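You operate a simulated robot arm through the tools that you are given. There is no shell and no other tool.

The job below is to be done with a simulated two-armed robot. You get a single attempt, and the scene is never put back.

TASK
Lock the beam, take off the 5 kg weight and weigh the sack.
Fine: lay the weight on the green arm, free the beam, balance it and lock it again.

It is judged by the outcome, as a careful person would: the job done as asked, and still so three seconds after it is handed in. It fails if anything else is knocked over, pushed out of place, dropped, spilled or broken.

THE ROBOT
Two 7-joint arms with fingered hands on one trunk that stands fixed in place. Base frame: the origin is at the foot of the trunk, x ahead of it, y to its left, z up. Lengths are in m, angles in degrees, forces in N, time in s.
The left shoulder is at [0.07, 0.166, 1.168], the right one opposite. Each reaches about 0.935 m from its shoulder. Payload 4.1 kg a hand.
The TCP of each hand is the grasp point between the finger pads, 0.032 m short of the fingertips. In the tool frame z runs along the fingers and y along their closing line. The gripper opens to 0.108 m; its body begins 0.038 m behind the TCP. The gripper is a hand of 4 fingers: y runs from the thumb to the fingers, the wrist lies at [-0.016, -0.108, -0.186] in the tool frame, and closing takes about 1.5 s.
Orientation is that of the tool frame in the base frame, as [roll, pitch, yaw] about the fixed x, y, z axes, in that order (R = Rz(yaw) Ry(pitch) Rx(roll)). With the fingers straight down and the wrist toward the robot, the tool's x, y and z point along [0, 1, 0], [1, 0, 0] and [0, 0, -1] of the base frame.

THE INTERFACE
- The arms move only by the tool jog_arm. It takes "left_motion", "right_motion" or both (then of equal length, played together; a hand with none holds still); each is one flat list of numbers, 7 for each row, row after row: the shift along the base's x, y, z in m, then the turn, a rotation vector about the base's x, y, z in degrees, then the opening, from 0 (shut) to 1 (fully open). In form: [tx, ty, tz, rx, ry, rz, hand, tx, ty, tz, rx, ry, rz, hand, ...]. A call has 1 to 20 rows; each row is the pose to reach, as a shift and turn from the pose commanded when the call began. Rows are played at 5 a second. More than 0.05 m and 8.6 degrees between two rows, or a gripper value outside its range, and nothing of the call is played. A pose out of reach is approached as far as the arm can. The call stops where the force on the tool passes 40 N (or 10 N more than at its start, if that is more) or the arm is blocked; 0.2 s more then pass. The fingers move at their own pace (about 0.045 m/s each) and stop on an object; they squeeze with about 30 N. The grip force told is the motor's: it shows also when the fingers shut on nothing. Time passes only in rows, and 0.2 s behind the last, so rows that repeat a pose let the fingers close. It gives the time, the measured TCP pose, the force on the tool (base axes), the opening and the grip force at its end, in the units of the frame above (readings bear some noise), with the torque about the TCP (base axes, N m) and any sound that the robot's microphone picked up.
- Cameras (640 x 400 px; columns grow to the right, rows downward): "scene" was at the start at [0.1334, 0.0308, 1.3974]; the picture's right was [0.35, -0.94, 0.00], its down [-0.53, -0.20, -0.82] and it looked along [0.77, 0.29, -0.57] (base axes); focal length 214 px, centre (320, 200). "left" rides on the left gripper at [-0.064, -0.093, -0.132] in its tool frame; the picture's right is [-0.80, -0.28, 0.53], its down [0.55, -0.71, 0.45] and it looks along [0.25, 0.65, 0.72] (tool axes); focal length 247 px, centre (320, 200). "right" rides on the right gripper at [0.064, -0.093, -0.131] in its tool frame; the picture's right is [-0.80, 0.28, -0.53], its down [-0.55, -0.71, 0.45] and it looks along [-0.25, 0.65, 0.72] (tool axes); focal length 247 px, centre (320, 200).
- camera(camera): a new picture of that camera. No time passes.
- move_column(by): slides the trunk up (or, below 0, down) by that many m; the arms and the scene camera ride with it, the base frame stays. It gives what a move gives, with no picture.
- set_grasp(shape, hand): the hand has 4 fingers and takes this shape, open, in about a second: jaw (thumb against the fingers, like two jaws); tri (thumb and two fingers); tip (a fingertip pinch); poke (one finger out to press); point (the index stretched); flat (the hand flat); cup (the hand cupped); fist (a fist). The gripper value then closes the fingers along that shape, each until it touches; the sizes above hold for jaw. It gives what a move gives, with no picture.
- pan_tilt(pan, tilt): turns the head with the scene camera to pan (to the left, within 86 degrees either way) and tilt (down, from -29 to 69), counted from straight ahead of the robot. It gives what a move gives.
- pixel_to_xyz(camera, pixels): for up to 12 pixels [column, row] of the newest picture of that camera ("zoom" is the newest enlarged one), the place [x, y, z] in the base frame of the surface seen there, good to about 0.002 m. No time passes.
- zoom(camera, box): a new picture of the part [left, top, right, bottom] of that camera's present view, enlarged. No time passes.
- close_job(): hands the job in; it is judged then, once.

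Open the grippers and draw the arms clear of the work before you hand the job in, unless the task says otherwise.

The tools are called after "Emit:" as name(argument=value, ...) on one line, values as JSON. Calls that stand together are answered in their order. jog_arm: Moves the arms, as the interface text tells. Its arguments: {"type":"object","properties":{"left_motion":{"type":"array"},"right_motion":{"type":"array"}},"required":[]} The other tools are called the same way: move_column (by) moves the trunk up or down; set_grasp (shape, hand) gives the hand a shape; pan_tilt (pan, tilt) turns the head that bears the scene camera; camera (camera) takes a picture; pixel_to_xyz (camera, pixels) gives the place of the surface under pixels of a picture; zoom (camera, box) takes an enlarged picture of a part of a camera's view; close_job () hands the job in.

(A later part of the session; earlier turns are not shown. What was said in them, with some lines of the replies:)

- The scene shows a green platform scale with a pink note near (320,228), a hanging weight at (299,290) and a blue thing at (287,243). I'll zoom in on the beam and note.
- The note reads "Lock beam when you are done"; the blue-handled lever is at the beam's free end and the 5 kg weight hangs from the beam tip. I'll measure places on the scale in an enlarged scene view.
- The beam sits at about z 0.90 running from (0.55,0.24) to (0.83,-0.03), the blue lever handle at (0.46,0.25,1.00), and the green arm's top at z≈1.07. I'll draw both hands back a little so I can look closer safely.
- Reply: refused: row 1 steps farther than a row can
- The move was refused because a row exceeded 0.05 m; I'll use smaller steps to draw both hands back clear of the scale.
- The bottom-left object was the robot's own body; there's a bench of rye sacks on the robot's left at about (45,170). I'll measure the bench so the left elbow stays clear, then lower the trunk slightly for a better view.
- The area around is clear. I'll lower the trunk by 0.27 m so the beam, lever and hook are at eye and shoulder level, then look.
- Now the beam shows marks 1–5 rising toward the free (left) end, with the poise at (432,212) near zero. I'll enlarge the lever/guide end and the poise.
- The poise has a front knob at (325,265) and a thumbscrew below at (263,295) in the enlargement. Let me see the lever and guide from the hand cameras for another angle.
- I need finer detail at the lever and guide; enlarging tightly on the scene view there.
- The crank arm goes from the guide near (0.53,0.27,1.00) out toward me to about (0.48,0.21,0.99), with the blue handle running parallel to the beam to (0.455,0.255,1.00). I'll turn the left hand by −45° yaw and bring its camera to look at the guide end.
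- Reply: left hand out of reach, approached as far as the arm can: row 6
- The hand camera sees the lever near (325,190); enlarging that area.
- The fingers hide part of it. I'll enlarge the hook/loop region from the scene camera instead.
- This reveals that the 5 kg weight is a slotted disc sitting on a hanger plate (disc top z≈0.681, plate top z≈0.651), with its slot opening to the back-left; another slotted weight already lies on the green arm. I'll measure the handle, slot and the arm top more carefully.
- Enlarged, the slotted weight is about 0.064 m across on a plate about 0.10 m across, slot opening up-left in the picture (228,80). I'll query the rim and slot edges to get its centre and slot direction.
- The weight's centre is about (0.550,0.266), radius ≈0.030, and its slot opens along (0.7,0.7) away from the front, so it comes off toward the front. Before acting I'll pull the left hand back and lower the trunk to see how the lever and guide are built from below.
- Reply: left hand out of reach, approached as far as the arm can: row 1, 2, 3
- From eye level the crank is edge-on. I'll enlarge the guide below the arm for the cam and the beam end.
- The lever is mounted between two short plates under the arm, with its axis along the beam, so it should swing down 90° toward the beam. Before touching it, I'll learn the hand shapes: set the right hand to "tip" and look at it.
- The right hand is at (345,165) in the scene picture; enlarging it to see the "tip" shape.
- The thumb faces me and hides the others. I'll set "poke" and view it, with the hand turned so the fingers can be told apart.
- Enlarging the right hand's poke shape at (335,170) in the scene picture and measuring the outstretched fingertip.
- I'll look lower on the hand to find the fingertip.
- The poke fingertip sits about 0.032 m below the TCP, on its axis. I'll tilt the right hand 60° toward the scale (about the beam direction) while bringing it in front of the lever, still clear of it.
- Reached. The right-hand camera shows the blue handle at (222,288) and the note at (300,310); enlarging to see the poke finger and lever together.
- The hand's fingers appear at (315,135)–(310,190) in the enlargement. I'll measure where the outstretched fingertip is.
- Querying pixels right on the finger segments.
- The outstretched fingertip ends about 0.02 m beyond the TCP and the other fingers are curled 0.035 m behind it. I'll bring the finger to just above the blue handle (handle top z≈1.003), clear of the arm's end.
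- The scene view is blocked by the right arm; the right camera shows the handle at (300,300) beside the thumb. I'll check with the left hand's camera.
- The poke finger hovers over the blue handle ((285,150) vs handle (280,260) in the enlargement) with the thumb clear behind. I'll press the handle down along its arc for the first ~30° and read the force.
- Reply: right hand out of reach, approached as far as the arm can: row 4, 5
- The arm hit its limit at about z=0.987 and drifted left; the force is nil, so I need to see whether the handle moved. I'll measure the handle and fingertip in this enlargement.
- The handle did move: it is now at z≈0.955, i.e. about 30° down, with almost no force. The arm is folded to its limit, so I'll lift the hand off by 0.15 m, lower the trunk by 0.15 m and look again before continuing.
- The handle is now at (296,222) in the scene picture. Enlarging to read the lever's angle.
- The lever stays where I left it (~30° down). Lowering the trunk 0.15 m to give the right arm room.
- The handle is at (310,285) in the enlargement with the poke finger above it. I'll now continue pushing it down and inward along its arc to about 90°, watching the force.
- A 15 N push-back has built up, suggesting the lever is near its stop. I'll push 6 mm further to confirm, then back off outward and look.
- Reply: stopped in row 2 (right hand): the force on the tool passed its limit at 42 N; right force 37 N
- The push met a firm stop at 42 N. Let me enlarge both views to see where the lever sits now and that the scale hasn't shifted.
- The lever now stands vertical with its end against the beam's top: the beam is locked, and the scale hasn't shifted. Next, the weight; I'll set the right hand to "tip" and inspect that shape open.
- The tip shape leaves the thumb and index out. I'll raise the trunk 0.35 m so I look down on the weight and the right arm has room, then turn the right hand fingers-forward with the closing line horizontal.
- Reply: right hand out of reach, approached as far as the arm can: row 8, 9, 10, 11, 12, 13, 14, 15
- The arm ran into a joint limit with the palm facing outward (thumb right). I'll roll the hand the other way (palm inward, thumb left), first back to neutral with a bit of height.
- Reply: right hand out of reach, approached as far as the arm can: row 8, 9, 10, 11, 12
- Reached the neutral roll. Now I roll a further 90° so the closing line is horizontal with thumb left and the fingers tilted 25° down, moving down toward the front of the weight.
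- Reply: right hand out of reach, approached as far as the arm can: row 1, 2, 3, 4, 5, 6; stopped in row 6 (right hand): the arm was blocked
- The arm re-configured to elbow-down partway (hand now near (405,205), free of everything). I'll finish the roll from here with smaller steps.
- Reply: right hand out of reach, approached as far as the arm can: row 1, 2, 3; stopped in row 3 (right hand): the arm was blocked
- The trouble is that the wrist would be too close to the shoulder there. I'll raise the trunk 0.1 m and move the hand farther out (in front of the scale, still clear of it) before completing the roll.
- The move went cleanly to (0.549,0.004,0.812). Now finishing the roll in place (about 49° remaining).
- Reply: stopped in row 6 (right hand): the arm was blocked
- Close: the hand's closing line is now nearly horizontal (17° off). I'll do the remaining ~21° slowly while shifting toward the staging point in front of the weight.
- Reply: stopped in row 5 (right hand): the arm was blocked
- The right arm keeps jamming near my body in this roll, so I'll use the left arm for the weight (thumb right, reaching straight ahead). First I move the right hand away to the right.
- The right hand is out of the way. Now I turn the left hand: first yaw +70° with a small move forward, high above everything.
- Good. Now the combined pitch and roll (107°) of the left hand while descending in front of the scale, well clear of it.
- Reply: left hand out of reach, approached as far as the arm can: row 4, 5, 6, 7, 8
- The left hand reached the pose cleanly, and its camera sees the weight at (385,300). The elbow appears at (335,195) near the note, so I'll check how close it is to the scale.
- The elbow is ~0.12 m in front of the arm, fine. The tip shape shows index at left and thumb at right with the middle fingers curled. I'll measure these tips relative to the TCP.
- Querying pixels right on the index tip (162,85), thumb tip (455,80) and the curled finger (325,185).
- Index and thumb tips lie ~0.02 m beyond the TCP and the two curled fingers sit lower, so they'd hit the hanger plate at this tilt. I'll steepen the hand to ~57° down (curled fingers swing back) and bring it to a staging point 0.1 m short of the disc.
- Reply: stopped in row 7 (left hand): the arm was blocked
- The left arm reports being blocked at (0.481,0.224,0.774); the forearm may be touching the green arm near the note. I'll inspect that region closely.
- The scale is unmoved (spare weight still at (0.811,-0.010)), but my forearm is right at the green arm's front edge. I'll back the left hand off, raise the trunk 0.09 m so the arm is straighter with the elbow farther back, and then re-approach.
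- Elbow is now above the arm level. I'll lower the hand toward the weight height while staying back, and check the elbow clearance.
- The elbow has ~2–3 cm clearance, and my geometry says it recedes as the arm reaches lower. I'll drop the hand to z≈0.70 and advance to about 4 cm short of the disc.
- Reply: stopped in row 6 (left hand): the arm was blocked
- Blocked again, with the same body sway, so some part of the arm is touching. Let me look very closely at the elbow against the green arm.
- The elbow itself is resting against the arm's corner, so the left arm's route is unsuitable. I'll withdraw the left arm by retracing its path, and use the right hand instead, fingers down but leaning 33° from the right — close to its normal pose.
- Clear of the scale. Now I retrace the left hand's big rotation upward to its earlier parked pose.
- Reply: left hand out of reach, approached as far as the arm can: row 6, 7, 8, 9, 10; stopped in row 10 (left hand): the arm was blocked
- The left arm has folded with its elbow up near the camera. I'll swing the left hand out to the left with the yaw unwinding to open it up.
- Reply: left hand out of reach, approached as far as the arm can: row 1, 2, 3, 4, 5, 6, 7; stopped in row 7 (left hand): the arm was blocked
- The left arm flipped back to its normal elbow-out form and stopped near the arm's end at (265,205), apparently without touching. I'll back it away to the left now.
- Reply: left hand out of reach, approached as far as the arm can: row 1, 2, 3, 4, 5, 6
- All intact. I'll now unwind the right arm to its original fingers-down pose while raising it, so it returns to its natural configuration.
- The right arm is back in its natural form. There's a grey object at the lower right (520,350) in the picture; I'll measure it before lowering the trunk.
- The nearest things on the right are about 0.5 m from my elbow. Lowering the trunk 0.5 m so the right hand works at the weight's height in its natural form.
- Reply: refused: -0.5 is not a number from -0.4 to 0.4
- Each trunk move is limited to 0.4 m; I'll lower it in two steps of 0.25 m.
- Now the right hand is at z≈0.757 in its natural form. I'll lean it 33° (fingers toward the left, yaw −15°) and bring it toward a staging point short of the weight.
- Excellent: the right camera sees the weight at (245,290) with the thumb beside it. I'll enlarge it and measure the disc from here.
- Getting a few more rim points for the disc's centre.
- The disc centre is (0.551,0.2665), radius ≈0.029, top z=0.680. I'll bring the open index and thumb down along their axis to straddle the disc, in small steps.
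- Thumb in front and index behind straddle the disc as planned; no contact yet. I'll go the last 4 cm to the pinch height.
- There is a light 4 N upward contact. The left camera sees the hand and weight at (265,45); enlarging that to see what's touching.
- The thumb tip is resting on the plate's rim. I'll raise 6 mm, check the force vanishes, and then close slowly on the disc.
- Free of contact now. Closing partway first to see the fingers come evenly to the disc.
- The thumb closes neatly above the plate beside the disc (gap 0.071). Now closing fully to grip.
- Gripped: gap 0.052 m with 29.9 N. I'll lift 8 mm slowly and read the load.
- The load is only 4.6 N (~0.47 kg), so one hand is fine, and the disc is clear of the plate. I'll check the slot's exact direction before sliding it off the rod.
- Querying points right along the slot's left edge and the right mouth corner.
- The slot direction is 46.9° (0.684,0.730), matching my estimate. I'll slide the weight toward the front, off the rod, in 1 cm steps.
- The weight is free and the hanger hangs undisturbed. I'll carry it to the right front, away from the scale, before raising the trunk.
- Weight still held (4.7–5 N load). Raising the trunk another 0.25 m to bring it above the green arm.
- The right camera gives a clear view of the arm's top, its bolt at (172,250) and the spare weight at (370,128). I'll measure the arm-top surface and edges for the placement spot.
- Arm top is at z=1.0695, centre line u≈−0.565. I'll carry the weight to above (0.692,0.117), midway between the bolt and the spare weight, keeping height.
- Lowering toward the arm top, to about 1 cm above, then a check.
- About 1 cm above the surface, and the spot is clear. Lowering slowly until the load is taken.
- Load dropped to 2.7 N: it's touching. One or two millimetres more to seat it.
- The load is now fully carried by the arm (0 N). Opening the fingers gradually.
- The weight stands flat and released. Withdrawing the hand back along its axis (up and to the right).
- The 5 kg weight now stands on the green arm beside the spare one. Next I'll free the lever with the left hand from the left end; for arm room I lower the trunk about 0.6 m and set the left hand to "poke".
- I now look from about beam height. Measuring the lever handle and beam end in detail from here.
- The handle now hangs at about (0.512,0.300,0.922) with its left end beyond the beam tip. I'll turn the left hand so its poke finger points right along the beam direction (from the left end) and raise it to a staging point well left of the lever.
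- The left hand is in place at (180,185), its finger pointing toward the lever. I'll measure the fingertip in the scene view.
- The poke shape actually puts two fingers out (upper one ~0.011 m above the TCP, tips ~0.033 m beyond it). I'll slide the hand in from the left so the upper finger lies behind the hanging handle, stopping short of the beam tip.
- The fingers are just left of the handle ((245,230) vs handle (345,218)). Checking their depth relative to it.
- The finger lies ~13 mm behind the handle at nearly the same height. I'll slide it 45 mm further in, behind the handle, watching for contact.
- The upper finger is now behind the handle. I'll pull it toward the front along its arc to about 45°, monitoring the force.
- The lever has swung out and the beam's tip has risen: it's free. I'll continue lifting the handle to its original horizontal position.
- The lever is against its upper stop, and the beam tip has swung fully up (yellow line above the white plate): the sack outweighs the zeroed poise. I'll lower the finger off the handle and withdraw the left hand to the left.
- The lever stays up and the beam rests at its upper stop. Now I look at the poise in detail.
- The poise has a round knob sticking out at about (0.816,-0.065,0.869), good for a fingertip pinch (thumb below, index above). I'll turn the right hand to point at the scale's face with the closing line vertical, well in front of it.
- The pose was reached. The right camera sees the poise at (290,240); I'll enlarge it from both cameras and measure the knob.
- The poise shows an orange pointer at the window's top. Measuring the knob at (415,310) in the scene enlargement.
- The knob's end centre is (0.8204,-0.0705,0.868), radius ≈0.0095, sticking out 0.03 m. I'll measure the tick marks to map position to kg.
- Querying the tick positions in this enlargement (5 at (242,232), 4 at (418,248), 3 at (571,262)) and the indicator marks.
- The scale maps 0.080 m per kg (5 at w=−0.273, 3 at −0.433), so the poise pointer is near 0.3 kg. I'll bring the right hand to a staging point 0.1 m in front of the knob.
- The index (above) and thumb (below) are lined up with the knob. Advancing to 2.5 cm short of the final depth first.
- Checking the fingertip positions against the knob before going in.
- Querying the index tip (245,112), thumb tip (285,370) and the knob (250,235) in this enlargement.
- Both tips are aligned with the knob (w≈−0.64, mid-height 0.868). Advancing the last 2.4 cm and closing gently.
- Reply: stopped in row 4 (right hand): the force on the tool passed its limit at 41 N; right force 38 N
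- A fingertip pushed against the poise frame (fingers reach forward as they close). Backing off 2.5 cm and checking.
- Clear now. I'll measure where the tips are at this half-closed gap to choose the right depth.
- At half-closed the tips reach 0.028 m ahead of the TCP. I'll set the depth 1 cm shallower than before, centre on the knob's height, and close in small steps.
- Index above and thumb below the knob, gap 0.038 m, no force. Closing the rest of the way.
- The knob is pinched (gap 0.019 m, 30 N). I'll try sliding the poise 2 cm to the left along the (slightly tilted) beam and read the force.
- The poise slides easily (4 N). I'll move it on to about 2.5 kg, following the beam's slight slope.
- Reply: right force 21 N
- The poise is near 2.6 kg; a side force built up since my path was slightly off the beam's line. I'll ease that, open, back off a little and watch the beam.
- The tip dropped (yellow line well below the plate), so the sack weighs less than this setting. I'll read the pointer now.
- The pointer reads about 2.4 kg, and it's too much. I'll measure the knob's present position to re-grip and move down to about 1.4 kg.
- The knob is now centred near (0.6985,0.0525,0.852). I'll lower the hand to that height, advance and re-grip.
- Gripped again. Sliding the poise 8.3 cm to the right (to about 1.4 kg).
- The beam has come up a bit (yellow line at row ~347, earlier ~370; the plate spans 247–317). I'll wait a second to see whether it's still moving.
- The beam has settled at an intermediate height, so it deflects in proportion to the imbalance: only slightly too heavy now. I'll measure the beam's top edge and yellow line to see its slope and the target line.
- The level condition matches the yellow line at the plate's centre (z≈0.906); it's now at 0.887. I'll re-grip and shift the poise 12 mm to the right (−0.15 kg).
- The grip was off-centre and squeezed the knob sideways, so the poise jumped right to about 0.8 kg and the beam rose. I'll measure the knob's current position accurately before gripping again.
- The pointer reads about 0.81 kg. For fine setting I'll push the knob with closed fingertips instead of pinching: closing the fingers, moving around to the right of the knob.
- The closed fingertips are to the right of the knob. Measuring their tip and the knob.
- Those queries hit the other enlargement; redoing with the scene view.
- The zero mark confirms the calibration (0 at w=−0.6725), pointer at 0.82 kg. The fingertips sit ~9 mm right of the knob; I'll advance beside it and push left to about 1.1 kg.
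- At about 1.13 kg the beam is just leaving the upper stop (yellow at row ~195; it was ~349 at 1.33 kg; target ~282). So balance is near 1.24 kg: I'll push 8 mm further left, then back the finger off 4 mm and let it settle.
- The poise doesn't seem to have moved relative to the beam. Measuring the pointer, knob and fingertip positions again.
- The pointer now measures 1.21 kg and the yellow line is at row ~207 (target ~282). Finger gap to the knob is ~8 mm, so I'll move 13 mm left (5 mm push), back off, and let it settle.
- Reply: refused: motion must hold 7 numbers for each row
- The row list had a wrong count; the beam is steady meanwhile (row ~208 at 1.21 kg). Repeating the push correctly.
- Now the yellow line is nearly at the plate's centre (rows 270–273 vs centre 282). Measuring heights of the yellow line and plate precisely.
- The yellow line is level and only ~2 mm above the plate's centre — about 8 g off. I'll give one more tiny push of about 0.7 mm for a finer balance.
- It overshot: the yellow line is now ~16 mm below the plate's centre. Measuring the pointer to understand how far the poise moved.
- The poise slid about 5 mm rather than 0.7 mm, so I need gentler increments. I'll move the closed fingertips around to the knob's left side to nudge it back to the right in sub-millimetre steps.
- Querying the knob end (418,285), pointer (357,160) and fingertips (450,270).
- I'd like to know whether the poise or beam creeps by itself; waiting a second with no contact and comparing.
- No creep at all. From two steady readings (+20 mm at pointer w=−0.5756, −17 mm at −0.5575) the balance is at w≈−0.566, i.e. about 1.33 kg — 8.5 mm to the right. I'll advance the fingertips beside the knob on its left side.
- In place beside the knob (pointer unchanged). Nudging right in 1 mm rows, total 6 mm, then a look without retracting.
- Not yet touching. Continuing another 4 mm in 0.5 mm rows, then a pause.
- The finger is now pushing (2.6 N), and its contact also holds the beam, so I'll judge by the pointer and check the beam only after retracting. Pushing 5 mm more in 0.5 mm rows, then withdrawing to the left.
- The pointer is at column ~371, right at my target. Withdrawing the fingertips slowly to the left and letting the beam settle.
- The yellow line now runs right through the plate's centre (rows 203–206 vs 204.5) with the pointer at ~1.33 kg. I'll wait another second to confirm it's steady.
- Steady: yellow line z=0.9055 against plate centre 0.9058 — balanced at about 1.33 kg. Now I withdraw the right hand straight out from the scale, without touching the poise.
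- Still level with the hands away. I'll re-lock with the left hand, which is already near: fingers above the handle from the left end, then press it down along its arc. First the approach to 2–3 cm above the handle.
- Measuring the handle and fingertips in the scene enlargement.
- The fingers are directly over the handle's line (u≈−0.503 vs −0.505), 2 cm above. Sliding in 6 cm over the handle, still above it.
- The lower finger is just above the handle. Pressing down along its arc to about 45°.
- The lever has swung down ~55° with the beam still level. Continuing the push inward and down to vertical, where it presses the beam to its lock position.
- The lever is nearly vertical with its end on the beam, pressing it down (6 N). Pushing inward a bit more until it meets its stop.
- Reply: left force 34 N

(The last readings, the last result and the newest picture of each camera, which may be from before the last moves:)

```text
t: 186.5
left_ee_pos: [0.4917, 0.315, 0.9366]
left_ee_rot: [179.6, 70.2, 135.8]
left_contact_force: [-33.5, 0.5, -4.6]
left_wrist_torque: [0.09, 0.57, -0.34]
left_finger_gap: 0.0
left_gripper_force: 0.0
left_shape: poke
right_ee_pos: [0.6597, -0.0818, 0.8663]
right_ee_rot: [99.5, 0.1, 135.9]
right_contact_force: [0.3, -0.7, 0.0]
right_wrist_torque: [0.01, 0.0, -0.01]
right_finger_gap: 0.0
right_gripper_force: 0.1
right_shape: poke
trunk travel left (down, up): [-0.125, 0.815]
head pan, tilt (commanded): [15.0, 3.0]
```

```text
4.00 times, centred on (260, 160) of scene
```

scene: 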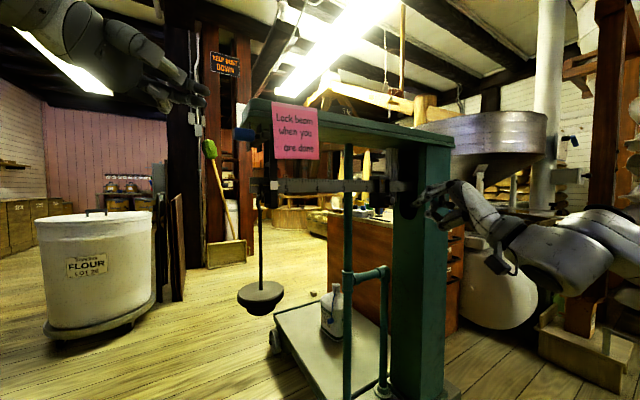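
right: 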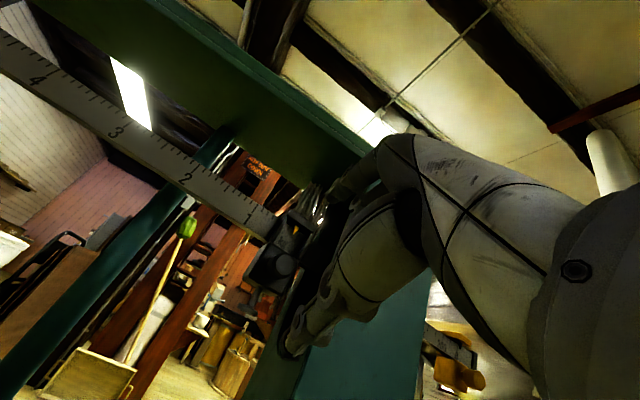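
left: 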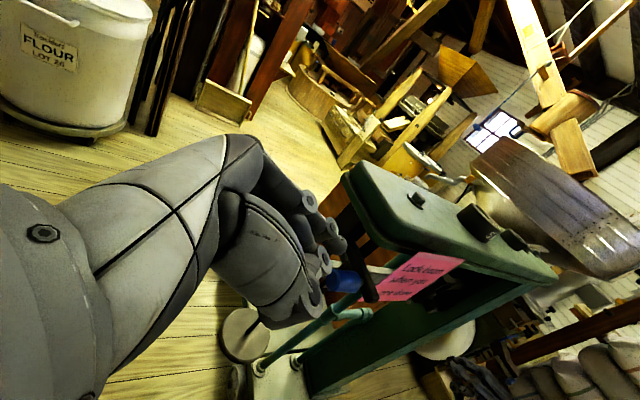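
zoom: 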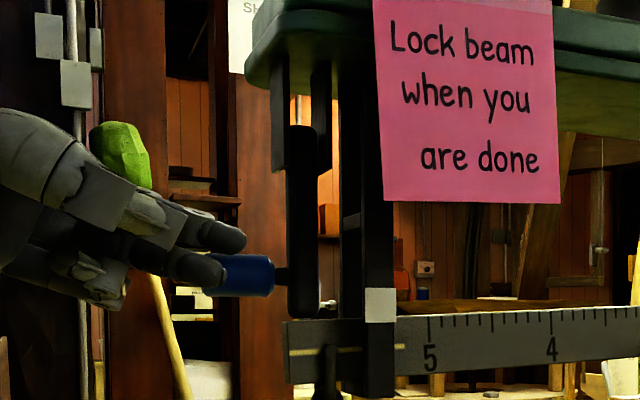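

The push met a firm stop at ~34 N with the lever upright. Withdrawing the left hand outward and then to the left.

Emit:
jog_arm(left_motion=[-0.014, -0.0145, 0.003, 0, 0, 0, 1, -0.03, -0.03, 0.006, 0, 0, 0, 1, -0.055, -0.02, 0.006, 0, 0, 0, 1, -0.08, 0.0, 0.0, 0, 0, 0, 1, -0.11, 0.03, 0, 0, 0, 0, 1, -0.13, 0.065, 0, 0, 0, 0, 1, -0.15, 0.1, 0, 0, 0, 0, 1])

Emit:
camera(camera="scene")

Emit:
zoom(camera="scene", box=[230, 130, 310, 210])

Emit:
zoom(camera="scene", box=[340, 160, 410, 220])

Emit:
pixel_to_xyz(camera="zoom", pixels=[[365, 160], [368, 165], [370, 160], [372, 155]])

```text
t: 188.1
left_ee_pos: [0.3445, 0.4176, 0.9331]
left_ee_rot: [179.5, 70.1, 135.8]
left_contact_force: [0.0, 1.0, 0.6]
left_wrist_torque: [-0.02, 0.02, -0.04]
left_finger_gap: 0.0001
left_gripper_force: 0.0
left_shape: poke
right_ee_pos: [0.663, -0.0813, 0.8635]
right_ee_rot: [99.6, 0.0, 136.1]
right_contact_force: [0.1, -0.3, 0.0]
right_wrist_torque: [0.04, -0.01, -0.01]
right_finger_gap: 0.0
right_gripper_force: 0.0
right_shape: poke
trunk travel left (down, up): [-0.125, 0.815]
head pan, tilt (commanded): [15.0, 3.0]
```

```text
taken
```

scene: 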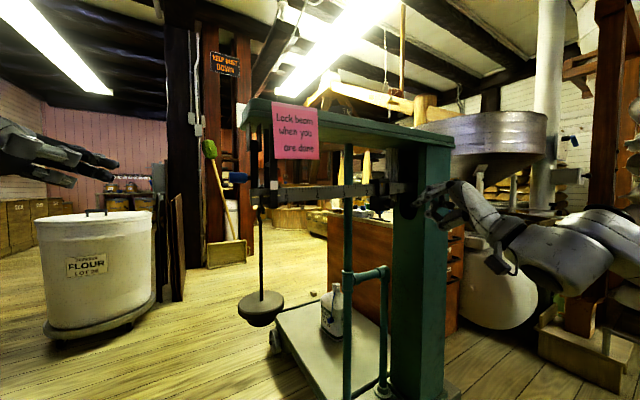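

```text
5.00 times, centred on (270, 170) of scene
```

zoom: 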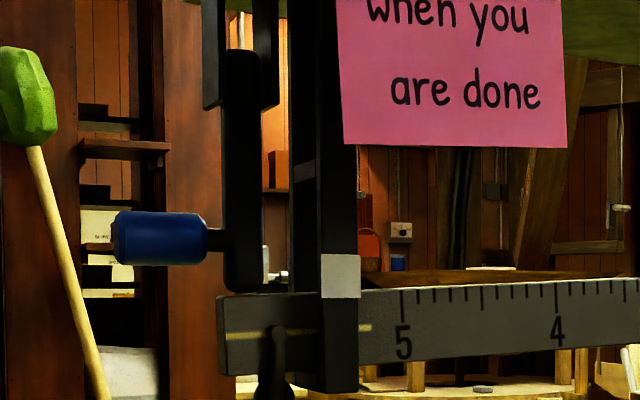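

```text
6.67 times, centred on (375, 190) of scene
```

zoom: 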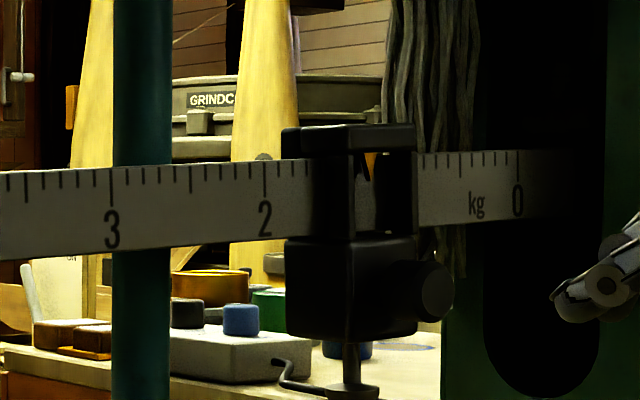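

```text
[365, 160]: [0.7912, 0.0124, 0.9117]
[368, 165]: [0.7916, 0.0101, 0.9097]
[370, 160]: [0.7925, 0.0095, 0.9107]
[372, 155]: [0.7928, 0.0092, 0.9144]
```

Locked again: the lever hangs upright on the beam and the pointer hasn't moved (w≈−0.566). I'll compare the handle's place with the first lock to be sure it's fully home.

Emit:
zoom(camera="scene", box=[230, 140, 290, 190])

Emit:
pixel_to_xyz(camera="zoom", pixels=[[120, 300], [160, 300], [200, 305], [160, 270], [160, 330], [290, 200], [290, 100], [290, 360], [280, 380], [90, 300]])

```text
8.00 times, centred on (260, 165) of scene
```

zoom: 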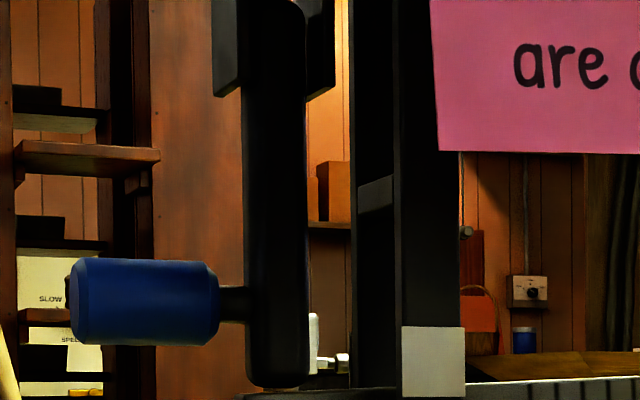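

```text
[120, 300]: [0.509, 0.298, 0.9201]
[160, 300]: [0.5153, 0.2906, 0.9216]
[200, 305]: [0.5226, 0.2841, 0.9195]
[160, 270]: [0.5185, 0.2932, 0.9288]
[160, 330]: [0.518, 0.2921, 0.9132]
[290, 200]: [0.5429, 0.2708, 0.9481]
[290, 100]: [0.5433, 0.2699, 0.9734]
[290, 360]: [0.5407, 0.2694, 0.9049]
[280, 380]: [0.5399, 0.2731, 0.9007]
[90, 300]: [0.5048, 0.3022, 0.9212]
```

The handle is exactly where it was at the first lock (front u=−0.566, z≈0.921). Now I draw both arms clear and open the hands.

Emit:
jog_arm(left_motion=[-0.02, 0.02, 0, 0, 0, 0, 1, -0.04, 0.045, 0, 0, 0, 0, 1, -0.06, 0.07, 0, 0, 0, 0, 1, -0.07, 0.09, 0, 0, 0, 0, 1, -0.07, 0.09, 0, 0, 0, 0, 1], right_motion=[-0.02, -0.021, 0, 0, 0, 0, 1, -0.045, -0.045, 0, 0, 0, 0, 1, -0.07, -0.075, 0, 0, 0, 0, 1, -0.095, -0.105, 0, 0, 0, 0, 1, -0.1, -0.13, 0, 0, 0, 0, 1])

Emit:
set_grasp(shape="jaw", hand="right")

Emit:
set_grasp(shape="jaw", hand="left")

Emit:
camera(camera="scene")

Emit:
zoom(camera="scene", box=[220, 80, 460, 220])

```text
t: 189.3
left_ee_pos: [0.276, 0.507, 0.9326]
left_ee_rot: [179.6, 69.9, 136.0]
left_contact_force: [0.0, -0.3, 0.0]
left_wrist_torque: [-0.03, 0.01, -0.01]
left_finger_gap: 0.0
left_gripper_force: 0.0
left_shape: poke
right_ee_pos: [0.5634, -0.2121, 0.8642]
right_ee_rot: [99.6, 0.0, 136.2]
right_contact_force: [0.0, 0.1, 0.0]
right_wrist_torque: [0.01, 0.0, 0.0]
right_finger_gap: 0.0
right_gripper_force: 0.0
right_shape: poke
trunk travel left (down, up): [-0.125, 0.815]
head pan, tilt (commanded): [15.0, 3.0]
```

```text
t: 190.2
left_ee_pos: [0.2753, 0.5071, 0.9324]
left_ee_rot: [179.9, 70.0, 136.1]
left_contact_force: [-0.2, -0.4, -0.1]
left_wrist_torque: [-0.01, 0.01, 0.0]
left_finger_gap: 0.0
left_gripper_force: 0.0
left_shape: poke
right_ee_pos: [0.5639, -0.2103, 0.8638]
right_ee_rot: [99.7, -0.1, 136.3]
right_contact_force: [-1.1, 0.9, -0.2]
right_wrist_torque: [-0.01, 0.02, 0.01]
right_finger_gap: 0.1076
right_gripper_force: 0.0
right_shape: jaw
trunk travel left (down, up): [-0.125, 0.815]
head pan, tilt (commanded): [15.0, 3.0]
```

```text
t: 191.1
left_ee_pos: [0.2763, 0.5069, 0.9318]
left_ee_rot: [179.8, 69.9, 136.1]
left_contact_force: [0.2, 0.1, 0.3]
left_wrist_torque: [0.0, 0.01, 0.04]
left_finger_gap: 0.1078
left_gripper_force: 0.0
left_shape: jaw
right_ee_pos: [0.5645, -0.2106, 0.8648]
right_ee_rot: [99.7, 0.0, 136.1]
right_contact_force: [0.1, -0.2, -0.2]
right_wrist_torque: [0.0, -0.04, 0.02]
right_finger_gap: 0.1078
right_gripper_force: 0.0
right_shape: jaw
trunk travel left (down, up): [-0.125, 0.815]
head pan, tilt (commanded): [15.0, 3.0]
```

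```text
taken
```

scene: 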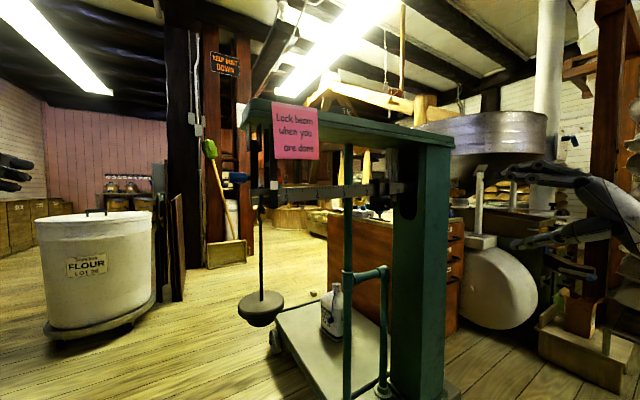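

```text
2.67 times, centred on (340, 150) of scene
```

zoom: 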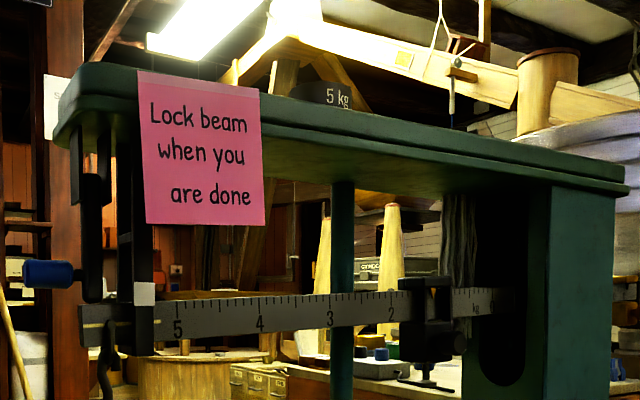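

Everything looks right. For a final check of the green arm's top I'll raise the trunk and look down.

Emit:
move_column(by=0.4)

Emit:
pan_tilt(pan=15, tilt=30)

Emit:
camera(camera="scene")

Emit:
zoom(camera="scene", box=[220, 130, 420, 280])

```text
t: 194.9
left_ee_pos: [0.2763, 0.508, 1.3335]
left_ee_rot: [179.8, 70.0, 136.1]
left_contact_force: [-0.2, -0.3, -0.2]
left_wrist_torque: [0.04, 0.03, -0.02]
left_finger_gap: 0.1079
left_gripper_force: 0.1
left_shape: jaw
right_ee_pos: [0.5632, -0.2111, 1.2638]
right_ee_rot: [99.6, 0.0, 136.1]
right_contact_force: [-0.6, 0.4, -0.2]
right_wrist_torque: [0.02, 0.01, 0.01]
right_finger_gap: 0.1078
right_gripper_force: 0.1
right_shape: jaw
trunk travel left (down, up): [-0.525, 0.415]
head pan, tilt (commanded): [15.0, 3.0]
```

```text
t: 195.8
left_ee_pos: [0.2747, 0.5075, 1.3335]
left_ee_rot: [179.7, 70.0, 136.1]
left_contact_force: [0.3, 0.4, 0.7]
left_wrist_torque: [-0.02, 0.01, 0.01]
left_finger_gap: 0.108
left_gripper_force: 0.0
left_shape: jaw
right_ee_pos: [0.5634, -0.2117, 1.2652]
right_ee_rot: [99.7, 0.0, 136.0]
right_contact_force: [-0.5, 0.7, -0.1]
right_wrist_torque: [0.0, 0.01, 0.02]
right_finger_gap: 0.1078
right_gripper_force: 0.0
right_shape: jaw
trunk travel left (down, up): [-0.525, 0.415]
head pan, tilt (commanded): [15.0, 30.0]
```

```text
taken
```

scene: 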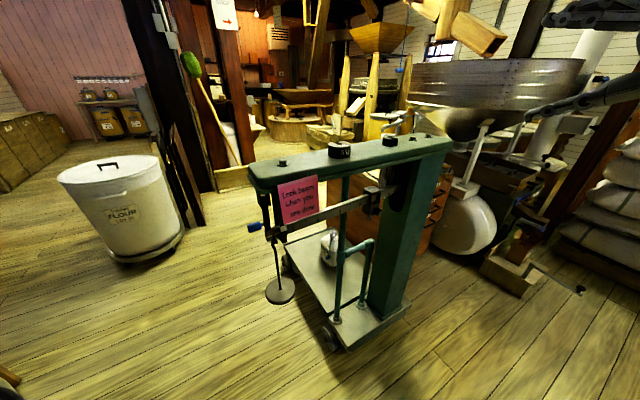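

```text
2.67 times, centred on (320, 205) of scene
```

zoom: 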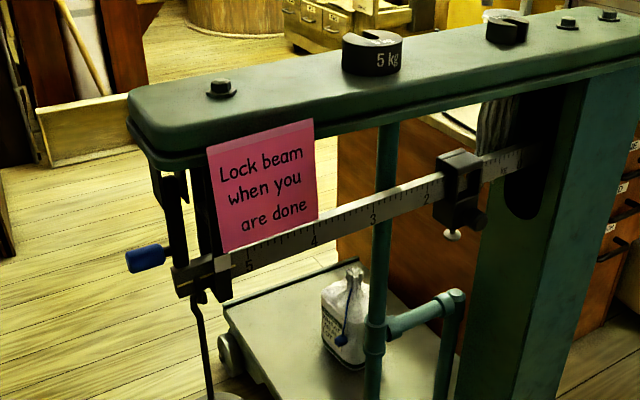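

The 5 kg weight is on the green arm and the spare weight hasn't moved. The hanger is empty, the sack is undisturbed, the poise is set at about 1.33 kg and the beam is locked. Both hands are open and clear, so I'm handing the job in.

Emit:
close_job()

```text
The job is handed in.
```

The job is done and handed in. The sack balanced at about 1.33 kg on the beam.

- **Weight:** I locked the beam, lifted the 5 kg weight off its hanger and stood it on the green arm. The spare weight already there was not touched.
- **Weighing:** I freed the beam and slid the poise until the yellow line settled at the middle of the white plate. It stayed there without drifting.
- **Locking:** I locked the beam again. The lever sits in the same place as it did at the first lock, and the pointer did not move.

While finding a workable approach to the weight, my left elbow leaned on the corner of the green arm. At the first grip on the poise, a fingertip pushed it with about 40 N. I checked the scale after the elbow contact and found no shift, and nothing looked out of place in the final pictures. I did not re-measure its position after the poise push.

Both hands are open and clear of the scale.
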